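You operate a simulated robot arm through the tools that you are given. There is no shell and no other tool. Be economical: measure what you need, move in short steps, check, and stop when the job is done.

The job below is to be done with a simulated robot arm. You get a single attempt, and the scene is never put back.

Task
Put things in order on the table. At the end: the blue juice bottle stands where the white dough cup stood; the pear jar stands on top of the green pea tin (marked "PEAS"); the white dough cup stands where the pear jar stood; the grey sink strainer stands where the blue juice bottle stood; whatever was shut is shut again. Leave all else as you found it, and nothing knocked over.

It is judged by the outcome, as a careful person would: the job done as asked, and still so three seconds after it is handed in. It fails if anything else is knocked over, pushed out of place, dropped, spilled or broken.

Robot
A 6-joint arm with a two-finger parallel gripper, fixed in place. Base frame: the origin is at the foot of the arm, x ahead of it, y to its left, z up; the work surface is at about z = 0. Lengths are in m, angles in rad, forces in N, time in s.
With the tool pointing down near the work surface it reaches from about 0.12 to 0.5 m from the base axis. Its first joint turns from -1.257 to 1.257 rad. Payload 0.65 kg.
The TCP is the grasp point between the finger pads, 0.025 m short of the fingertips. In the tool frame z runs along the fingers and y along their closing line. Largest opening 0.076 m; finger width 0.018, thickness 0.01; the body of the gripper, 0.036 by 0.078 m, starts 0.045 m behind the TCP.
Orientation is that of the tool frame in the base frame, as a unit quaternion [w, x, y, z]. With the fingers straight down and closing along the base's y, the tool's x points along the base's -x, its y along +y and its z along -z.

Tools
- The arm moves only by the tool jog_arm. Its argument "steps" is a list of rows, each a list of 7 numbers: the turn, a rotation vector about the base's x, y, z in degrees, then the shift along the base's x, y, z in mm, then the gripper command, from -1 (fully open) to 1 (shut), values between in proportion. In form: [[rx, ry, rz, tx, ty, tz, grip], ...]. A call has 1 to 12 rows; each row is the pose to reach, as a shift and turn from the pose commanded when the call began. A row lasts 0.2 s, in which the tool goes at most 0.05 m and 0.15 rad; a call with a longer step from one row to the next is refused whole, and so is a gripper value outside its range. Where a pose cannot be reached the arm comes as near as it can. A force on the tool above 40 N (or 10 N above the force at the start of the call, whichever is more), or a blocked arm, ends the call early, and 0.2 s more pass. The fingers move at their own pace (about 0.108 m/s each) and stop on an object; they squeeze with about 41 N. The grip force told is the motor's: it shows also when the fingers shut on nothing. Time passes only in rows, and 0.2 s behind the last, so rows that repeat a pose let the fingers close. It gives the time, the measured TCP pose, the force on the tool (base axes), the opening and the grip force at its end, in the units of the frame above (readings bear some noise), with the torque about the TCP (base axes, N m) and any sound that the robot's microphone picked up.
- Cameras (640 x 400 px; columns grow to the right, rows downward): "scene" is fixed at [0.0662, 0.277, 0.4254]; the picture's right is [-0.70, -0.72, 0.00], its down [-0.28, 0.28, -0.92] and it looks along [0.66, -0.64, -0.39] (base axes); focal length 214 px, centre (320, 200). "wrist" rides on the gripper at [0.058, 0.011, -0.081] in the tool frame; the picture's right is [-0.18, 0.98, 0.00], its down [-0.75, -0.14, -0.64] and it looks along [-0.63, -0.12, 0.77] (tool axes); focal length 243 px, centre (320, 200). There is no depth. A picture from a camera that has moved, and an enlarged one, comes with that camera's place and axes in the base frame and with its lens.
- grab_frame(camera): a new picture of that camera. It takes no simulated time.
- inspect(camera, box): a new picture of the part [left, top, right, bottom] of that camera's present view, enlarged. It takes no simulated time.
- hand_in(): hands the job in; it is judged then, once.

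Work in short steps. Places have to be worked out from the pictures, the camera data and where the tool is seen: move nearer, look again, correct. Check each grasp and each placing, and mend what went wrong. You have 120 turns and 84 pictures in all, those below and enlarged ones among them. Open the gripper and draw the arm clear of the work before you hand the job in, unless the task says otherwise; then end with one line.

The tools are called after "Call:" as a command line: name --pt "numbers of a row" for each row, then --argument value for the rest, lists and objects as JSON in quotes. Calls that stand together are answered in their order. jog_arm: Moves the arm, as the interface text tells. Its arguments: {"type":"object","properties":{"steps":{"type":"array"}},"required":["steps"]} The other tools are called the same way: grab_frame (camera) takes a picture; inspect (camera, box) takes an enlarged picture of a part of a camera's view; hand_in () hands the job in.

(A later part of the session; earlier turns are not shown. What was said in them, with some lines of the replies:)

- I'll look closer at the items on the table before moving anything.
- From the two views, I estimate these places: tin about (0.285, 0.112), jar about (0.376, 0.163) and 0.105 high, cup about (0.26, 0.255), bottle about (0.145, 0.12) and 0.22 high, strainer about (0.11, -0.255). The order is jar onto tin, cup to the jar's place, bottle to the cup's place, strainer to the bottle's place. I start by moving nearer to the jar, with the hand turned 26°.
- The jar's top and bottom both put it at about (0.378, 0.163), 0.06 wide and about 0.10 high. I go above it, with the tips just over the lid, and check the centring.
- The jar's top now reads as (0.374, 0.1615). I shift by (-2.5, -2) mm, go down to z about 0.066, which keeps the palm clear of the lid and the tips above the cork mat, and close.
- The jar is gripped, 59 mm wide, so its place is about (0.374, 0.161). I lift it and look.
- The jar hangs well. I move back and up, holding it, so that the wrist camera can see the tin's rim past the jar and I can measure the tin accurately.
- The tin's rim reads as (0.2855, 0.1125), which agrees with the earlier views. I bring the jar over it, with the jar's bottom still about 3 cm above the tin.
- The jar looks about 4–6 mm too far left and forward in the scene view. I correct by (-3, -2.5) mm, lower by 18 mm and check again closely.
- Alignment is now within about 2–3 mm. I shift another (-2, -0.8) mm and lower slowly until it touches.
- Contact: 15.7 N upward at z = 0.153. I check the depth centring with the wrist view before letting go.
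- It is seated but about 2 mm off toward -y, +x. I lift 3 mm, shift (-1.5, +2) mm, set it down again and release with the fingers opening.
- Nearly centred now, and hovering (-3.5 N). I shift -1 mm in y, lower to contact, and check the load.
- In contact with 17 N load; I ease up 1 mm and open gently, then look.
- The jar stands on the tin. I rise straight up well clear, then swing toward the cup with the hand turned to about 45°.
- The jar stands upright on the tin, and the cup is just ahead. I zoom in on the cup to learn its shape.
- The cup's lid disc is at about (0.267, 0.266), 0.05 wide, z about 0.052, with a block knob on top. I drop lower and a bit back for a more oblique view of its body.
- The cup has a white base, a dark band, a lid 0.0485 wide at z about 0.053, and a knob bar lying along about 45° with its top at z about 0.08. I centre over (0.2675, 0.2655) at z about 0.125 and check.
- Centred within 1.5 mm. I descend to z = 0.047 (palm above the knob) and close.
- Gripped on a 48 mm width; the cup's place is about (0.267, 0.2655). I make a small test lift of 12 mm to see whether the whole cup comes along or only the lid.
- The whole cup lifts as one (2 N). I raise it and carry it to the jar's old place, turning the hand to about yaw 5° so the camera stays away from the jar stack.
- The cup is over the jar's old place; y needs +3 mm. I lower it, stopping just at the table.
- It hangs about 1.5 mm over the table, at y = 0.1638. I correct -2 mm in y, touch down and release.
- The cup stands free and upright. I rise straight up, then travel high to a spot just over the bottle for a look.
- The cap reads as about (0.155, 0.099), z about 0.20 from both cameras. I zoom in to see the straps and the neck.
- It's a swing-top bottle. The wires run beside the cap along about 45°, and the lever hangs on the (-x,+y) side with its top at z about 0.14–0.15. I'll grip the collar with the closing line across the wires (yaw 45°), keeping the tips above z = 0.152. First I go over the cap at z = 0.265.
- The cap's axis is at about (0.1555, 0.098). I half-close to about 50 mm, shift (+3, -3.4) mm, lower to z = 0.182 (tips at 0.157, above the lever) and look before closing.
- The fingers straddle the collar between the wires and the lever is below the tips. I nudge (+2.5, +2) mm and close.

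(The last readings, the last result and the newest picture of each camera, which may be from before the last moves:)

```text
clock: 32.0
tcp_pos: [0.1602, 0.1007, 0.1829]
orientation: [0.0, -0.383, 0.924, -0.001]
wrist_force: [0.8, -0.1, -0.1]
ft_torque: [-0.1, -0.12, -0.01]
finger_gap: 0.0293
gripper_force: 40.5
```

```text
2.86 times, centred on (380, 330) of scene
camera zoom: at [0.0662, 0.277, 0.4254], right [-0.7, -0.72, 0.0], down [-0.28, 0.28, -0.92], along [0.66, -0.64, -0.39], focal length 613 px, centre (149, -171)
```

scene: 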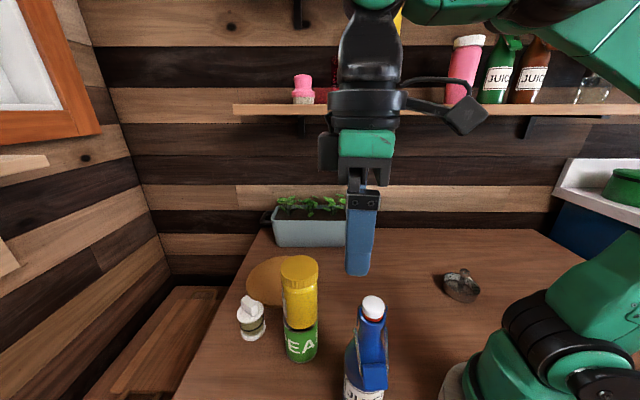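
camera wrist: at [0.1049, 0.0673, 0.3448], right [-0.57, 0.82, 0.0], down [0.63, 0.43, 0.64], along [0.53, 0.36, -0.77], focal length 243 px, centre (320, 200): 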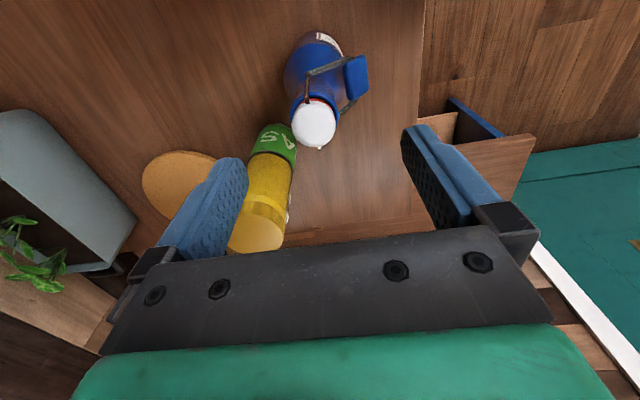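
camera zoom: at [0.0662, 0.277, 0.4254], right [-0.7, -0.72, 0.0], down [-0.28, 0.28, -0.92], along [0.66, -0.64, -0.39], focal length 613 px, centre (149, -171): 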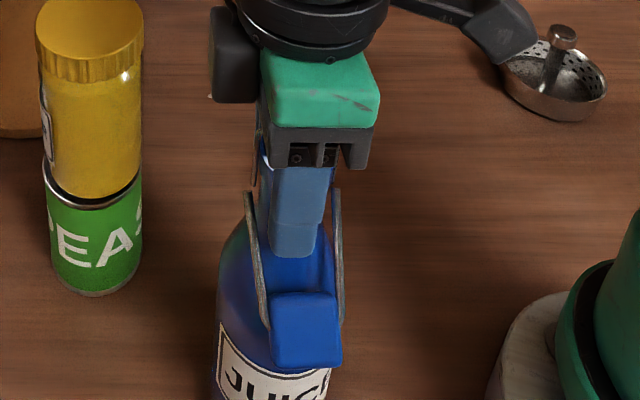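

The collar is gripped at 29 mm with the fingers between the wires; the bottle's place is about (0.160, 0.100), and the set-down height is TCP z = 0.183. I lift it gently.

Call:
jog_arm --pt "0 0 0 0 0 5 1" --pt "0 0 0 0 0 15 1" --pt "0 0 0 0 0 30 1" --pt "0 0 0 0 0 50 1" --pt "0 0 0 0 0 50 1"

Call:
inspect --camera "wrist" --box '[220, 60, 420, 260]'

Call:
grab_frame --camera "scene"

```text
clock: 33.2
tcp_pos: [0.1599, 0.101, 0.2345]
orientation: [0.0, -0.383, 0.924, -0.001]
wrist_force: [0.1, -1.0, -3.5]
ft_torque: [-0.07, -0.02, -0.03]
finger_gap: 0.0288
gripper_force: 40.8
```

```text
2.00 times, centred on (320, 160) of wrist
camera zoom: at [0.1115, 0.066, 0.3142], right [-0.56, 0.83, 0.0], down [0.63, 0.43, 0.64], along [0.53, 0.36, -0.77], focal length 485 px, centre (320, 280)
```

zoom: 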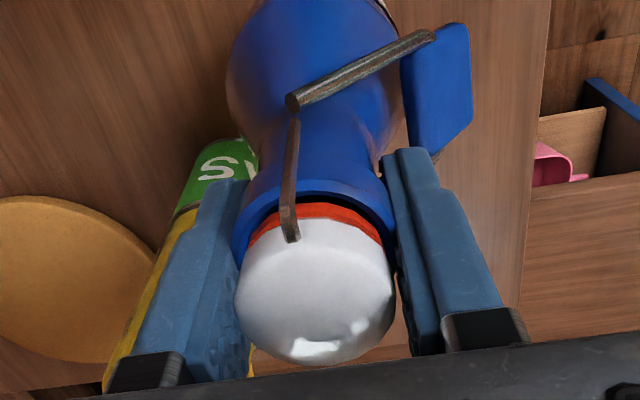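

```text
38 pictures are left
```

scene: 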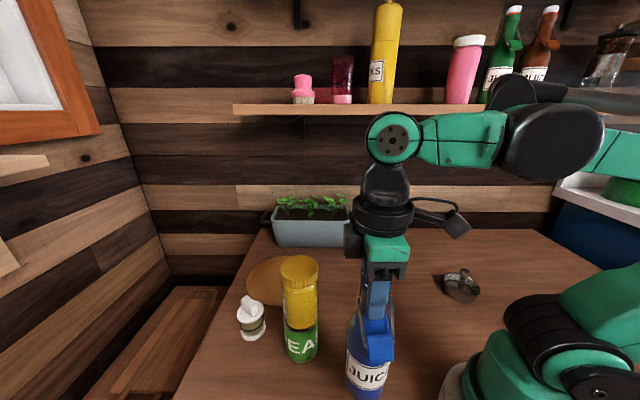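

The bottle is up and hanging straight. I carry it gently to the cup's old place.

Call:
jog_arm --pt "0 0 0 5 15 5 1" --pt "0 0 0 18 38 5 1" --pt "0 0 0 33 62 5 1" --pt "0 0 0 50 88 5 1" --pt "0 0 0 70 115 5 1" --pt "0 0 0 90 142 5 1" --pt "0 0 0 102 158 5 1" --pt "0 0 0 107 164.5 5 1" --pt "0 0 0 107 164.5 5 1" --pt "0 0 0 107 164.5 5 1"

Call:
grab_frame --camera "scene"

```text
clock: 35.4
tcp_pos: [0.2654, 0.2663, 0.2372]
orientation: [0.0, -0.382, 0.924, 0.001]
wrist_force: [-0.4, 1.2, -3.7]
ft_torque: [0.08, 0.05, 0.01]
finger_gap: 0.0291
gripper_force: 40.7
```

```text
37 pictures are left
```

scene: 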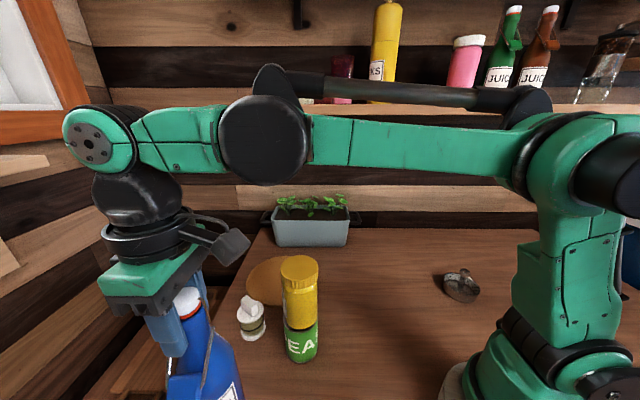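

It hangs vertical over the spot. I lower it in slow steps to TCP z = 0.184 and check for contact.

Call:
jog_arm --pt "0 0 0 1 -0.5 -15 1" --pt "0 0 0 1 -0.5 -30 1" --pt "0 0 0 1 -0.5 -42 1" --pt "0 0 0 1 -0.5 -49 1" --pt "0 0 0 1 -0.5 -52.5 1" --pt "0 0 0 1 -0.5 -52.5 1"

Call:
grab_frame --camera "scene"

Call:
grab_frame --camera "wrist"

```text
clock: 36.8
tcp_pos: [0.2666, 0.2635, 0.1853]
orientation: [0.0, -0.383, 0.924, 0.001]
wrist_force: [-0.8, -0.1, -4.3]
ft_torque: [-0.05, -0.06, 0.0]
finger_gap: 0.0292
gripper_force: 40.8
```

```text
36 pictures are left
```

scene: 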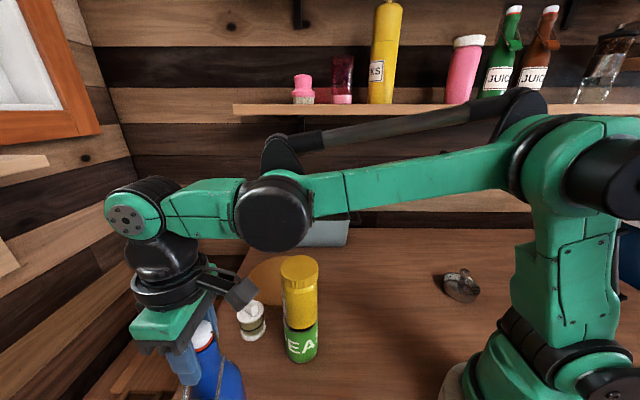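

```text
35 pictures are left
camera wrist: at [0.2199, 0.2297, 0.2659], right [-0.56, 0.83, 0.0], down [0.63, 0.43, 0.64], along [0.53, 0.36, -0.77], focal length 243 px, centre (320, 200)
```

wrist: 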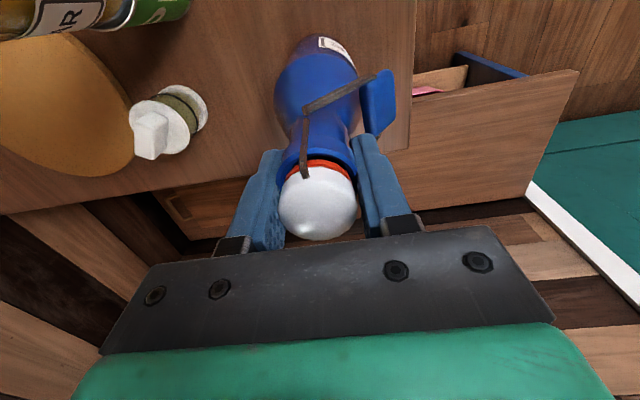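

Still hanging about 2 mm up (-4.3 N). I lower until contact, with a +1.5 mm correction in y.

Call:
jog_arm --pt "0 0 0 0 1.5 0 1" --pt "0 0 0 0 1.5 -1.2 1" --pt "0 0 0 0 1.5 -2.2 1" --pt "0 0 0 0 1.5 -2.2 1"

```text
clock: 37.8
tcp_pos: [0.2672, 0.2647, 0.1835]
orientation: [0.0, -0.383, 0.924, 0.0]
wrist_force: [-0.7, -3.7, 35.8]
ft_torque: [-0.66, -0.22, -0.08]
finger_gap: 0.0293
gripper_force: 42.0
```

Firm contact (36 N). I ease up 1 mm and check before release.

Call:
jog_arm --pt "0 0 0 0 0 0.9 1" --pt "0 0 0 0 0 0.9 1"

```text
clock: 38.4
tcp_pos: [0.2683, 0.265, 0.1831]
orientation: [0.0, -0.383, 0.924, 0.001]
wrist_force: [1.1, -4.2, 6.8]
ft_torque: [-0.55, -0.31, -0.06]
finger_gap: 0.0292
gripper_force: 41.3
```

The load is small now (7 N). I open to about 52 mm only, so the finger stays clear of the lever, and look.

Call:
jog_arm --pt "0 0 0 0 0 0.9 0.15" --pt "0 0 0 0 0 0.9 0" --pt "0 0 0 0 0 0.9 -0.2" --pt "0 0 0 0 0 0.9 -0.36" --pt "0 0 0 0 0 0.9 -0.36"

Call:
grab_frame --camera "wrist"

Call:
inspect --camera "scene" --box '[120, 260, 280, 400]'

```text
clock: 39.6
tcp_pos: [0.2678, 0.266, 0.1851]
orientation: [0.0, -0.383, 0.924, 0.0]
wrist_force: [-0.1, -0.1, 0.2]
ft_torque: [0.02, 0.01, -0.01]
finger_gap: 0.0517
gripper_force: 0.0
```

```text
34 pictures are left
camera wrist: at [0.2198, 0.2315, 0.2651], right [-0.56, 0.83, 0.0], down [0.63, 0.43, 0.64], along [0.53, 0.36, -0.77], focal length 243 px, centre (320, 200)
```

wrist: 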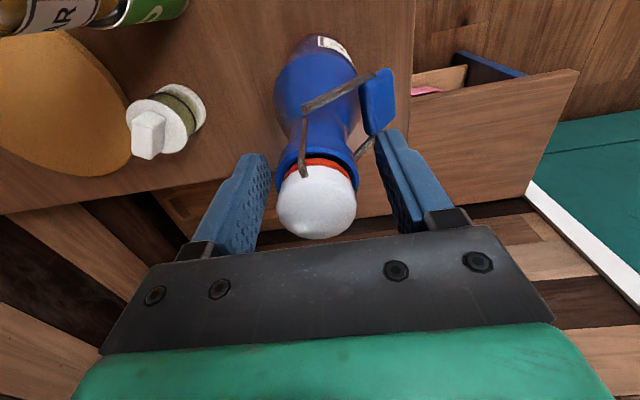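

```text
2.86 times, centred on (200, 330) of scene
camera zoom: at [0.0662, 0.277, 0.4254], right [-0.7, -0.72, 0.0], down [-0.28, 0.28, -0.92], along [0.66, -0.64, -0.39], focal length 613 px, centre (663, -171)
```

zoom: 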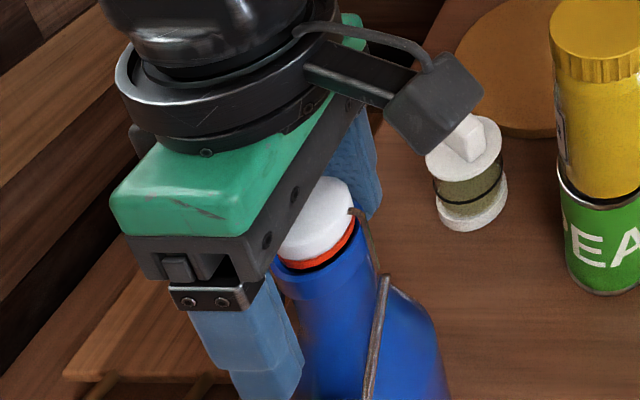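

The bottle stands free. I rise straight up, then swing across high toward the strainer on the right.

Call:
jog_arm --pt "0 0 0 0 0 30 -0.36" --pt "0 0 0 0 0 70 -0.36" --pt "0 0 0 0 0 110 -0.36" --pt "0 0 -8 5 -40 125 -0.36" --pt "0 0 -16 10 -80 125 -0.36" --pt "0 0 -24 10 -125 125 -1" --pt "0 0 -32 8 -170 125 -1" --pt "0 0 -40 3 -215 125 -1" --pt "0 0 -48 -5 -260 125 -1" --pt "0 0 -56 -20 -303 125 -1" --pt "0 0 -64 -40 -345 125 -1" --pt "0 0 -72 -65 -385 125 -1"

Call:
grab_frame --camera "scene"

```text
clock: 42.2
tcp_pos: [0.2002, -0.12, 0.3121]
orientation: [0.0, 0.234, 0.972, 0.0]
wrist_force: [0.7, -0.1, 0.9]
ft_torque: [0.0, 0.02, 0.02]
finger_gap: 0.0762
gripper_force: 0.1
```

```text
32 pictures are left
```

scene: 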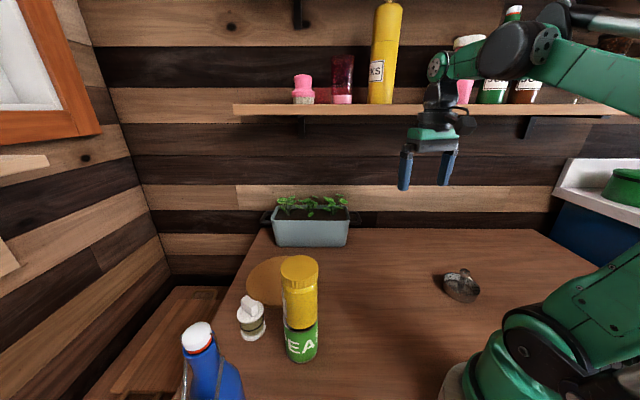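

All placed items stand well. I look with the wrist camera for the strainer.

Call:
jog_arm --pt "0 0 -8 -25 -20 0 -1" --pt "0 0 -16 -45 -45 -20 -1" --pt "0 0 -24 -60 -70 -50 -1" --pt "0 0 -32 -65 -85 -85 -1" --pt "0 0 -32 -65 -85 -85 -1"

Call:
grab_frame --camera "wrist"

Call:
inspect --camera "scene" --box '[400, 220, 520, 320]'

```text
clock: 43.4
tcp_pos: [0.1373, -0.2061, 0.225]
orientation: [0.0, 0.492, 0.87, -0.001]
wrist_force: [0.0, 0.7, -0.8]
ft_torque: [-0.03, 0.02, -0.01]
finger_gap: 0.076
gripper_force: 0.2
```

```text
31 pictures are left
camera wrist: at [0.1178, -0.1504, 0.3057], right [0.94, 0.35, 0.0], down [0.27, -0.72, 0.64], along [0.22, -0.6, -0.77], focal length 243 px, centre (320, 200)
```

wrist: 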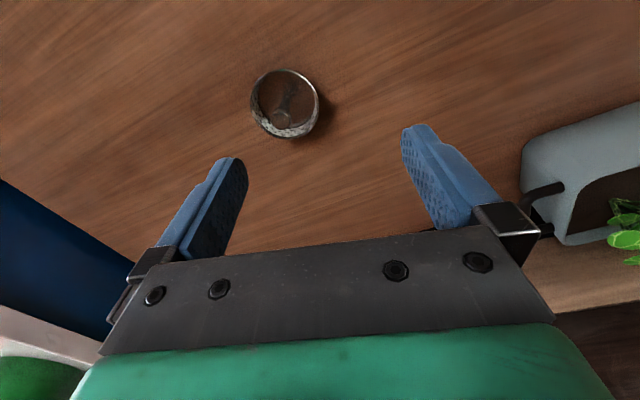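

```text
4.00 times, centred on (460, 270) of scene
camera zoom: at [0.0662, 0.277, 0.4254], right [-0.7, -0.72, 0.0], down [-0.28, 0.28, -0.92], along [0.66, -0.64, -0.39], focal length 858 px, centre (-240, -80)
```

zoom: 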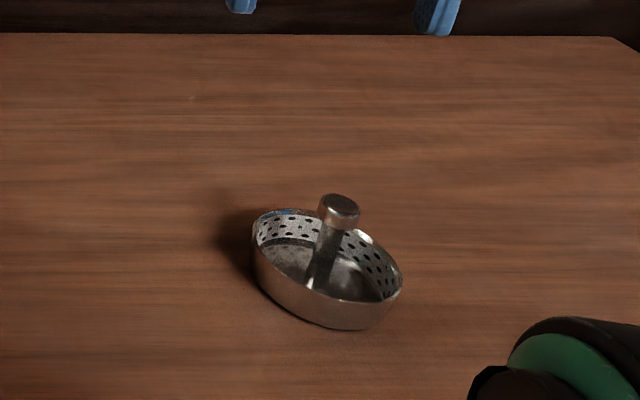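

The strainer is a basket about 0.08 wide (too wide to grip) with a central post and knob, so I'll grip the knob. I zoom in to place it.

Call:
inspect --camera "wrist" --box '[235, 50, 335, 150]'

```text
4.00 times, centred on (285, 100) of wrist
camera zoom: at [0.1178, -0.1504, 0.3057], right [0.94, 0.35, 0.0], down [0.27, -0.72, 0.64], along [0.22, -0.6, -0.77], focal length 970 px, centre (460, 600)
```

zoom: 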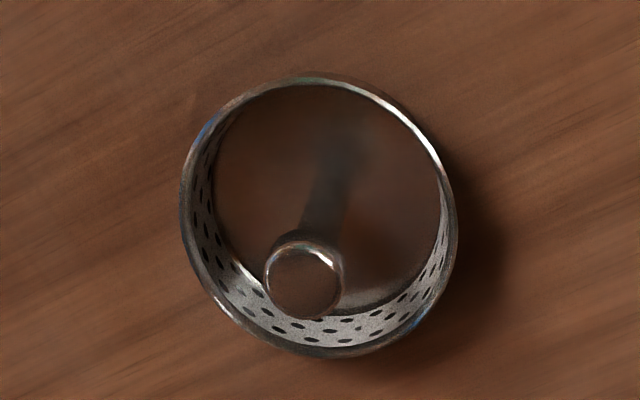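

The knob is at about (0.113, -0.250), top at z about 0.072, 19 mm wide; the rim is at z about 0.028 and 78 mm wide. I move over the knob at z = 0.12 with the fingers at 45 mm and check.

Call:
jog_arm --pt "0 0 0 -12 -22 -30 -0.2" --pt "0 0 0 -24.5 -43.5 -65 -0.2" --pt "0 0 0 -24.5 -43.5 -103 -0.2" --pt "0 0 0 -24.5 -43.5 -103 -0.2"

Call:
grab_frame --camera "wrist"

Call:
inspect --camera "scene" --box '[400, 200, 540, 320]'

```text
clock: 44.4
tcp_pos: [0.1138, -0.2488, 0.1233]
orientation: [-0.001, 0.492, 0.87, 0.001]
wrist_force: [-0.2, 0.6, 0.3]
ft_torque: [0.03, -0.03, -0.01]
finger_gap: 0.0453
gripper_force: 0.0
```

```text
28 pictures are left
camera wrist: at [0.0934, -0.1937, 0.2035], right [0.94, 0.35, 0.0], down [0.27, -0.72, 0.64], along [0.22, -0.6, -0.77], focal length 243 px, centre (320, 200)
```

wrist: 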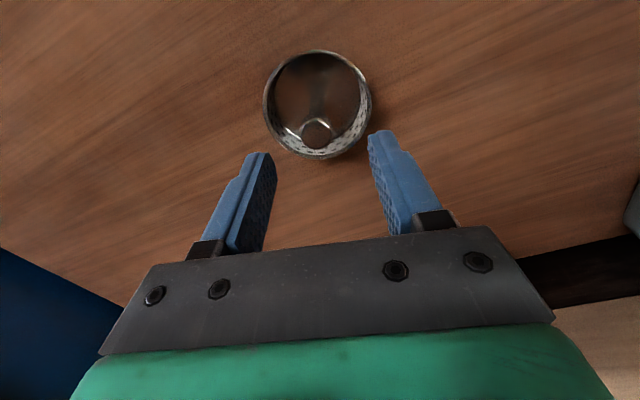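

```text
3.33 times, centred on (470, 260) of scene
camera zoom: at [0.0662, 0.277, 0.4254], right [-0.7, -0.72, 0.0], down [-0.28, 0.28, -0.92], along [0.66, -0.64, -0.39], focal length 715 px, centre (-180, 0)
```

zoom: 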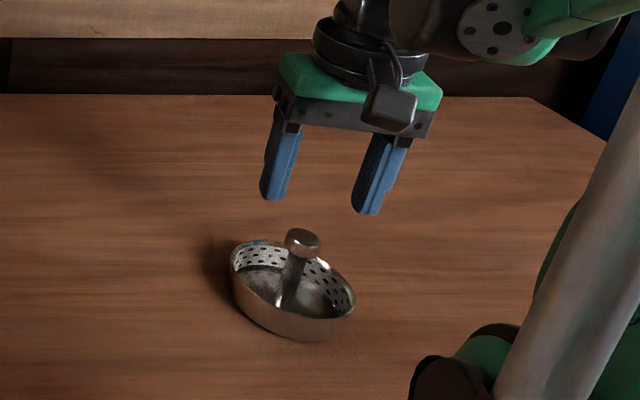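

The knob is at (0.112, -0.250), matching the tool. I descend to z = 0.06 (tips just above the rim) and close on the knob.

Call:
jog_arm --pt "0 0 0 -1.5 -1.5 -20 -0.2" --pt "0 0 0 -1.5 -1.5 -45 -0.2" --pt "0 0 0 -1.5 -1.5 -62 -0.2" --pt "0 0 0 -1.5 -1.5 -62 -0.2" --pt "0 0 0 -1.5 -1.5 -62 0.3" --pt "0 0 0 -1.5 -1.5 -62 1" --pt "0 0 0 -1.5 -1.5 -62 1" --pt "0 0 0 -1.5 -1.5 -62 1"

Call:
grab_frame --camera "wrist"

Call:
inspect --camera "scene" --box '[400, 200, 540, 320]'

```text
clock: 46.2
tcp_pos: [0.1103, -0.2478, 0.058]
orientation: [0.001, 0.492, 0.87, 0.0]
wrist_force: [-0.1, 0.0, 0.6]
ft_torque: [0.0, 0.0, 0.02]
finger_gap: 0.0178
gripper_force: 36.0
```

```text
26 pictures are left
camera wrist: at [0.0909, -0.1945, 0.1399], right [0.94, 0.35, 0.0], down [0.27, -0.72, 0.64], along [0.22, -0.6, -0.77], focal length 243 px, centre (320, 200)
```

wrist: 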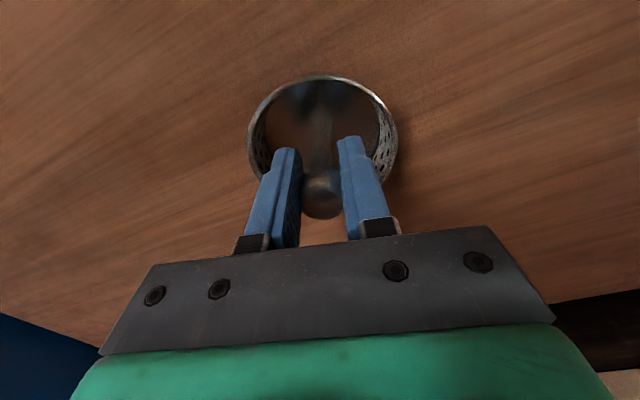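

```text
3.33 times, centred on (470, 260) of scene
camera zoom: at [0.0662, 0.277, 0.4254], right [-0.7, -0.72, 0.0], down [-0.28, 0.28, -0.92], along [0.66, -0.64, -0.39], focal length 715 px, centre (-180, 0)
```

zoom: 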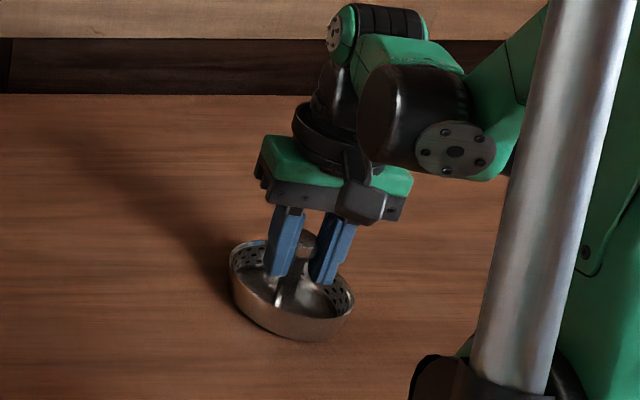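

The knob is gripped at 18 mm. I lift a little and check the hold.

Call:
jog_arm --pt "0 0 0 0 0 0 1" --pt "0 0 0 0 0 8 1" --pt "0 0 0 0 0 25 1" --pt "0 0 0 0 0 45 1" --pt "0 0 0 0 0 45 1"

Call:
grab_frame --camera "wrist"

```text
clock: 47.4
tcp_pos: [0.1102, -0.2508, 0.1046]
orientation: [0.0, 0.492, 0.871, 0.0]
wrist_force: [0.9, 0.3, -1.1]
ft_torque: [0.02, -0.04, 0.0]
finger_gap: 0.0175
gripper_force: 36.0
```

```text
24 pictures are left
camera wrist: at [0.0908, -0.1954, 0.185], right [0.94, 0.35, 0.0], down [0.27, -0.72, 0.64], along [0.22, -0.6, -0.77], focal length 243 px, centre (320, 200)
```

wrist: 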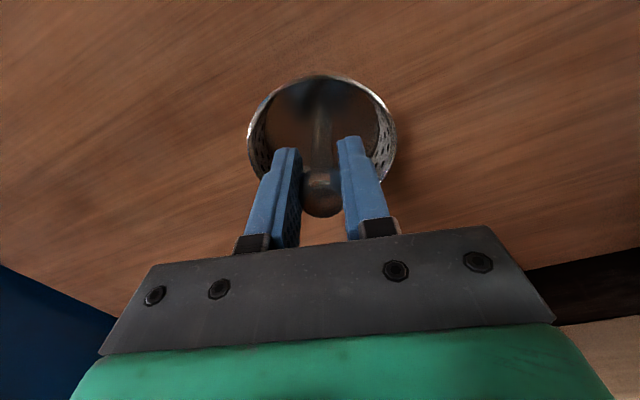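

The whole strainer hangs from the knob. I carry it around the front of the base to the bottle's old place (0.160, 0.100), staying at z about 0.16.

Call:
jog_arm --pt "0 0 8 18 32 20 1" --pt "0 0 16 43 70 40 1" --pt "0 0 24 68 110 55 1" --pt "0 0 32 84 155 55 1" --pt "0 0 40 90 202 55 1" --pt "0 0 48 90 250 55 1" --pt "0 0 56 85 290 55 1" --pt "0 0 64 65 320 55 1" --pt "0 0 72 50 350.5 55 1" --pt "0 0 72 50 350.5 55 1" --pt "0 0 72 50 350.5 55 1"

Call:
grab_frame --camera "scene"

Call:
grab_frame --camera "wrist"

```text
clock: 49.8
tcp_pos: [0.1596, 0.1005, 0.1585]
orientation: [-0.001, -0.114, 0.994, 0.0]
wrist_force: [-0.3, -0.3, -0.8]
ft_torque: [0.02, 0.02, -0.05]
finger_gap: 0.0177
gripper_force: 36.0
```

```text
23 pictures are left
```

scene: 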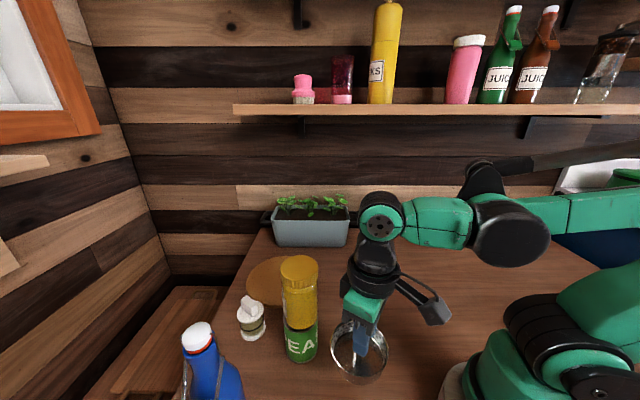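

```text
22 pictures are left
camera wrist: at [0.1023, 0.0973, 0.2391], right [-0.04, 1.0, 0.0], down [0.76, 0.03, 0.64], along [0.64, 0.03, -0.77], focal length 243 px, centre (320, 200)
```

wrist: 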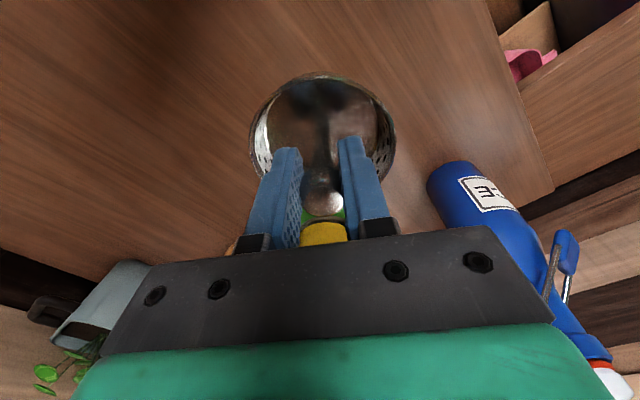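

It is over the spot. I lower to TCP z of about 0.061 and feel for contact.

Call:
jog_arm --pt "0 0 0 0.4 -0.3 -30 1" --pt "0 0 0 0.4 -0.3 -60 1" --pt "0 0 0 0.4 -0.3 -85 1" --pt "0 0 0 0.4 -0.3 -95 1" --pt "0 0 0 0.4 -0.3 -98 1" --pt "0 0 0 0.4 -0.3 -98 1"

```text
clock: 51.2
tcp_pos: [0.1615, 0.1005, 0.0616]
orientation: [0.0, -0.114, 0.994, 0.001]
wrist_force: [1.4, 0.7, 27.2]
ft_torque: [0.05, -0.28, -0.09]
finger_gap: 0.0176
gripper_force: 35.9
```

In contact (27 N). I ease up 1 mm, open to 45 mm inside the basket and check.

Call:
jog_arm --pt "0 0 0 0 0 1 1" --pt "0 0 0 0 0 1 0.4" --pt "0 0 0 0 0 1 0.1" --pt "0 0 0 0 0 1 -0.2" --pt "0 0 0 0 0 1 -0.2"

Call:
grab_frame --camera "wrist"

```text
clock: 52.4
tcp_pos: [0.1611, 0.1013, 0.0622]
orientation: [0.0, -0.113, 0.994, 0.0]
wrist_force: [-0.3, -0.5, 0.1]
ft_torque: [0.01, -0.01, 0.02]
finger_gap: 0.0455
gripper_force: 0.0
```

```text
21 pictures are left
camera wrist: at [0.1028, 0.0978, 0.1431], right [-0.04, 1.0, 0.0], down [0.76, 0.03, 0.64], along [0.64, 0.03, -0.77], focal length 243 px, centre (320, 200)
```

wrist: 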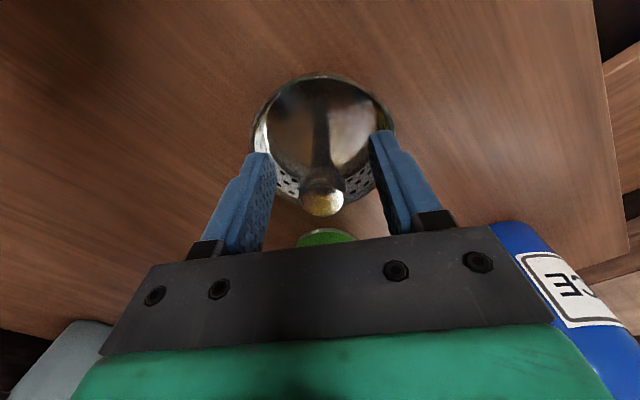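

The strainer stands free of the fingers. I rise straight up and draw away to the right-hand side, then open and check everything.

Call:
jog_arm --pt "0 0 0 0 0 30 -0.2" --pt "0 0 0 0 0 75 -0.2" --pt "0 0 0 0 0 120 -0.2" --pt "0 0 0 5 -20 165 -1" --pt "0 0 -6 20 -60 190 -1" --pt "0 0 -12 35 -105 200 -1" --pt "0 0 -18 50 -150 210 -1" --pt "0 0 -18 60 -180 220 -1" --pt "0 0 -18 60 -180 220 -1"

Call:
grab_frame --camera "scene"

Call:
inspect --camera "scene" --box '[160, 230, 440, 400]'

```text
clock: 54.4
tcp_pos: [0.2218, -0.0773, 0.2825]
orientation: [0.001, 0.045, 0.999, 0.0]
wrist_force: [0.4, 0.6, -0.1]
ft_torque: [0.03, 0.0, 0.03]
finger_gap: 0.0761
gripper_force: 0.1
```

```text
20 pictures are left
```

scene: 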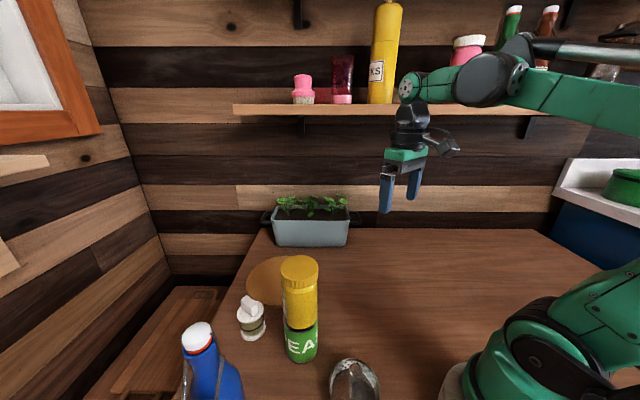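

```text
2.29 times, centred on (300, 315) of scene
camera zoom: at [0.0662, 0.277, 0.4254], right [-0.7, -0.72, 0.0], down [-0.28, 0.28, -0.92], along [0.66, -0.64, -0.39], focal length 490 px, centre (366, -63)
```

zoom: 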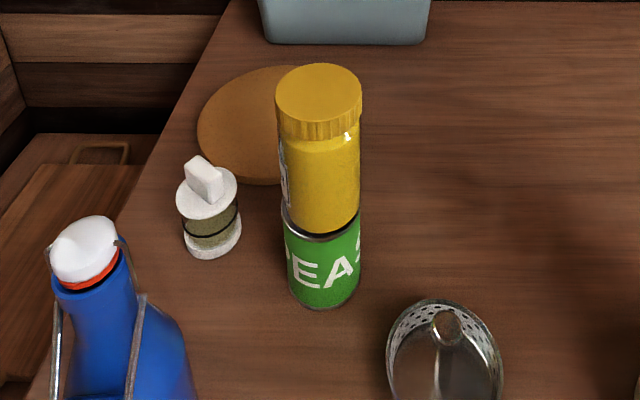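

Everything stands as asked: the jar on the tin, the cup where the jar was, the bottle where the cup was, and the strainer where the bottle was. Nothing else has moved and the arm is clear, so I hand in.

Call:
hand_in

```text
The job is handed in.
```

The job is done and handed in: the pear jar stands on the PEAS tin, the dough cup where the jar was, the juice bottle where the cup was, and the strainer where the bottle was. Nothing was knocked over and the cup and bottle stayed shut.
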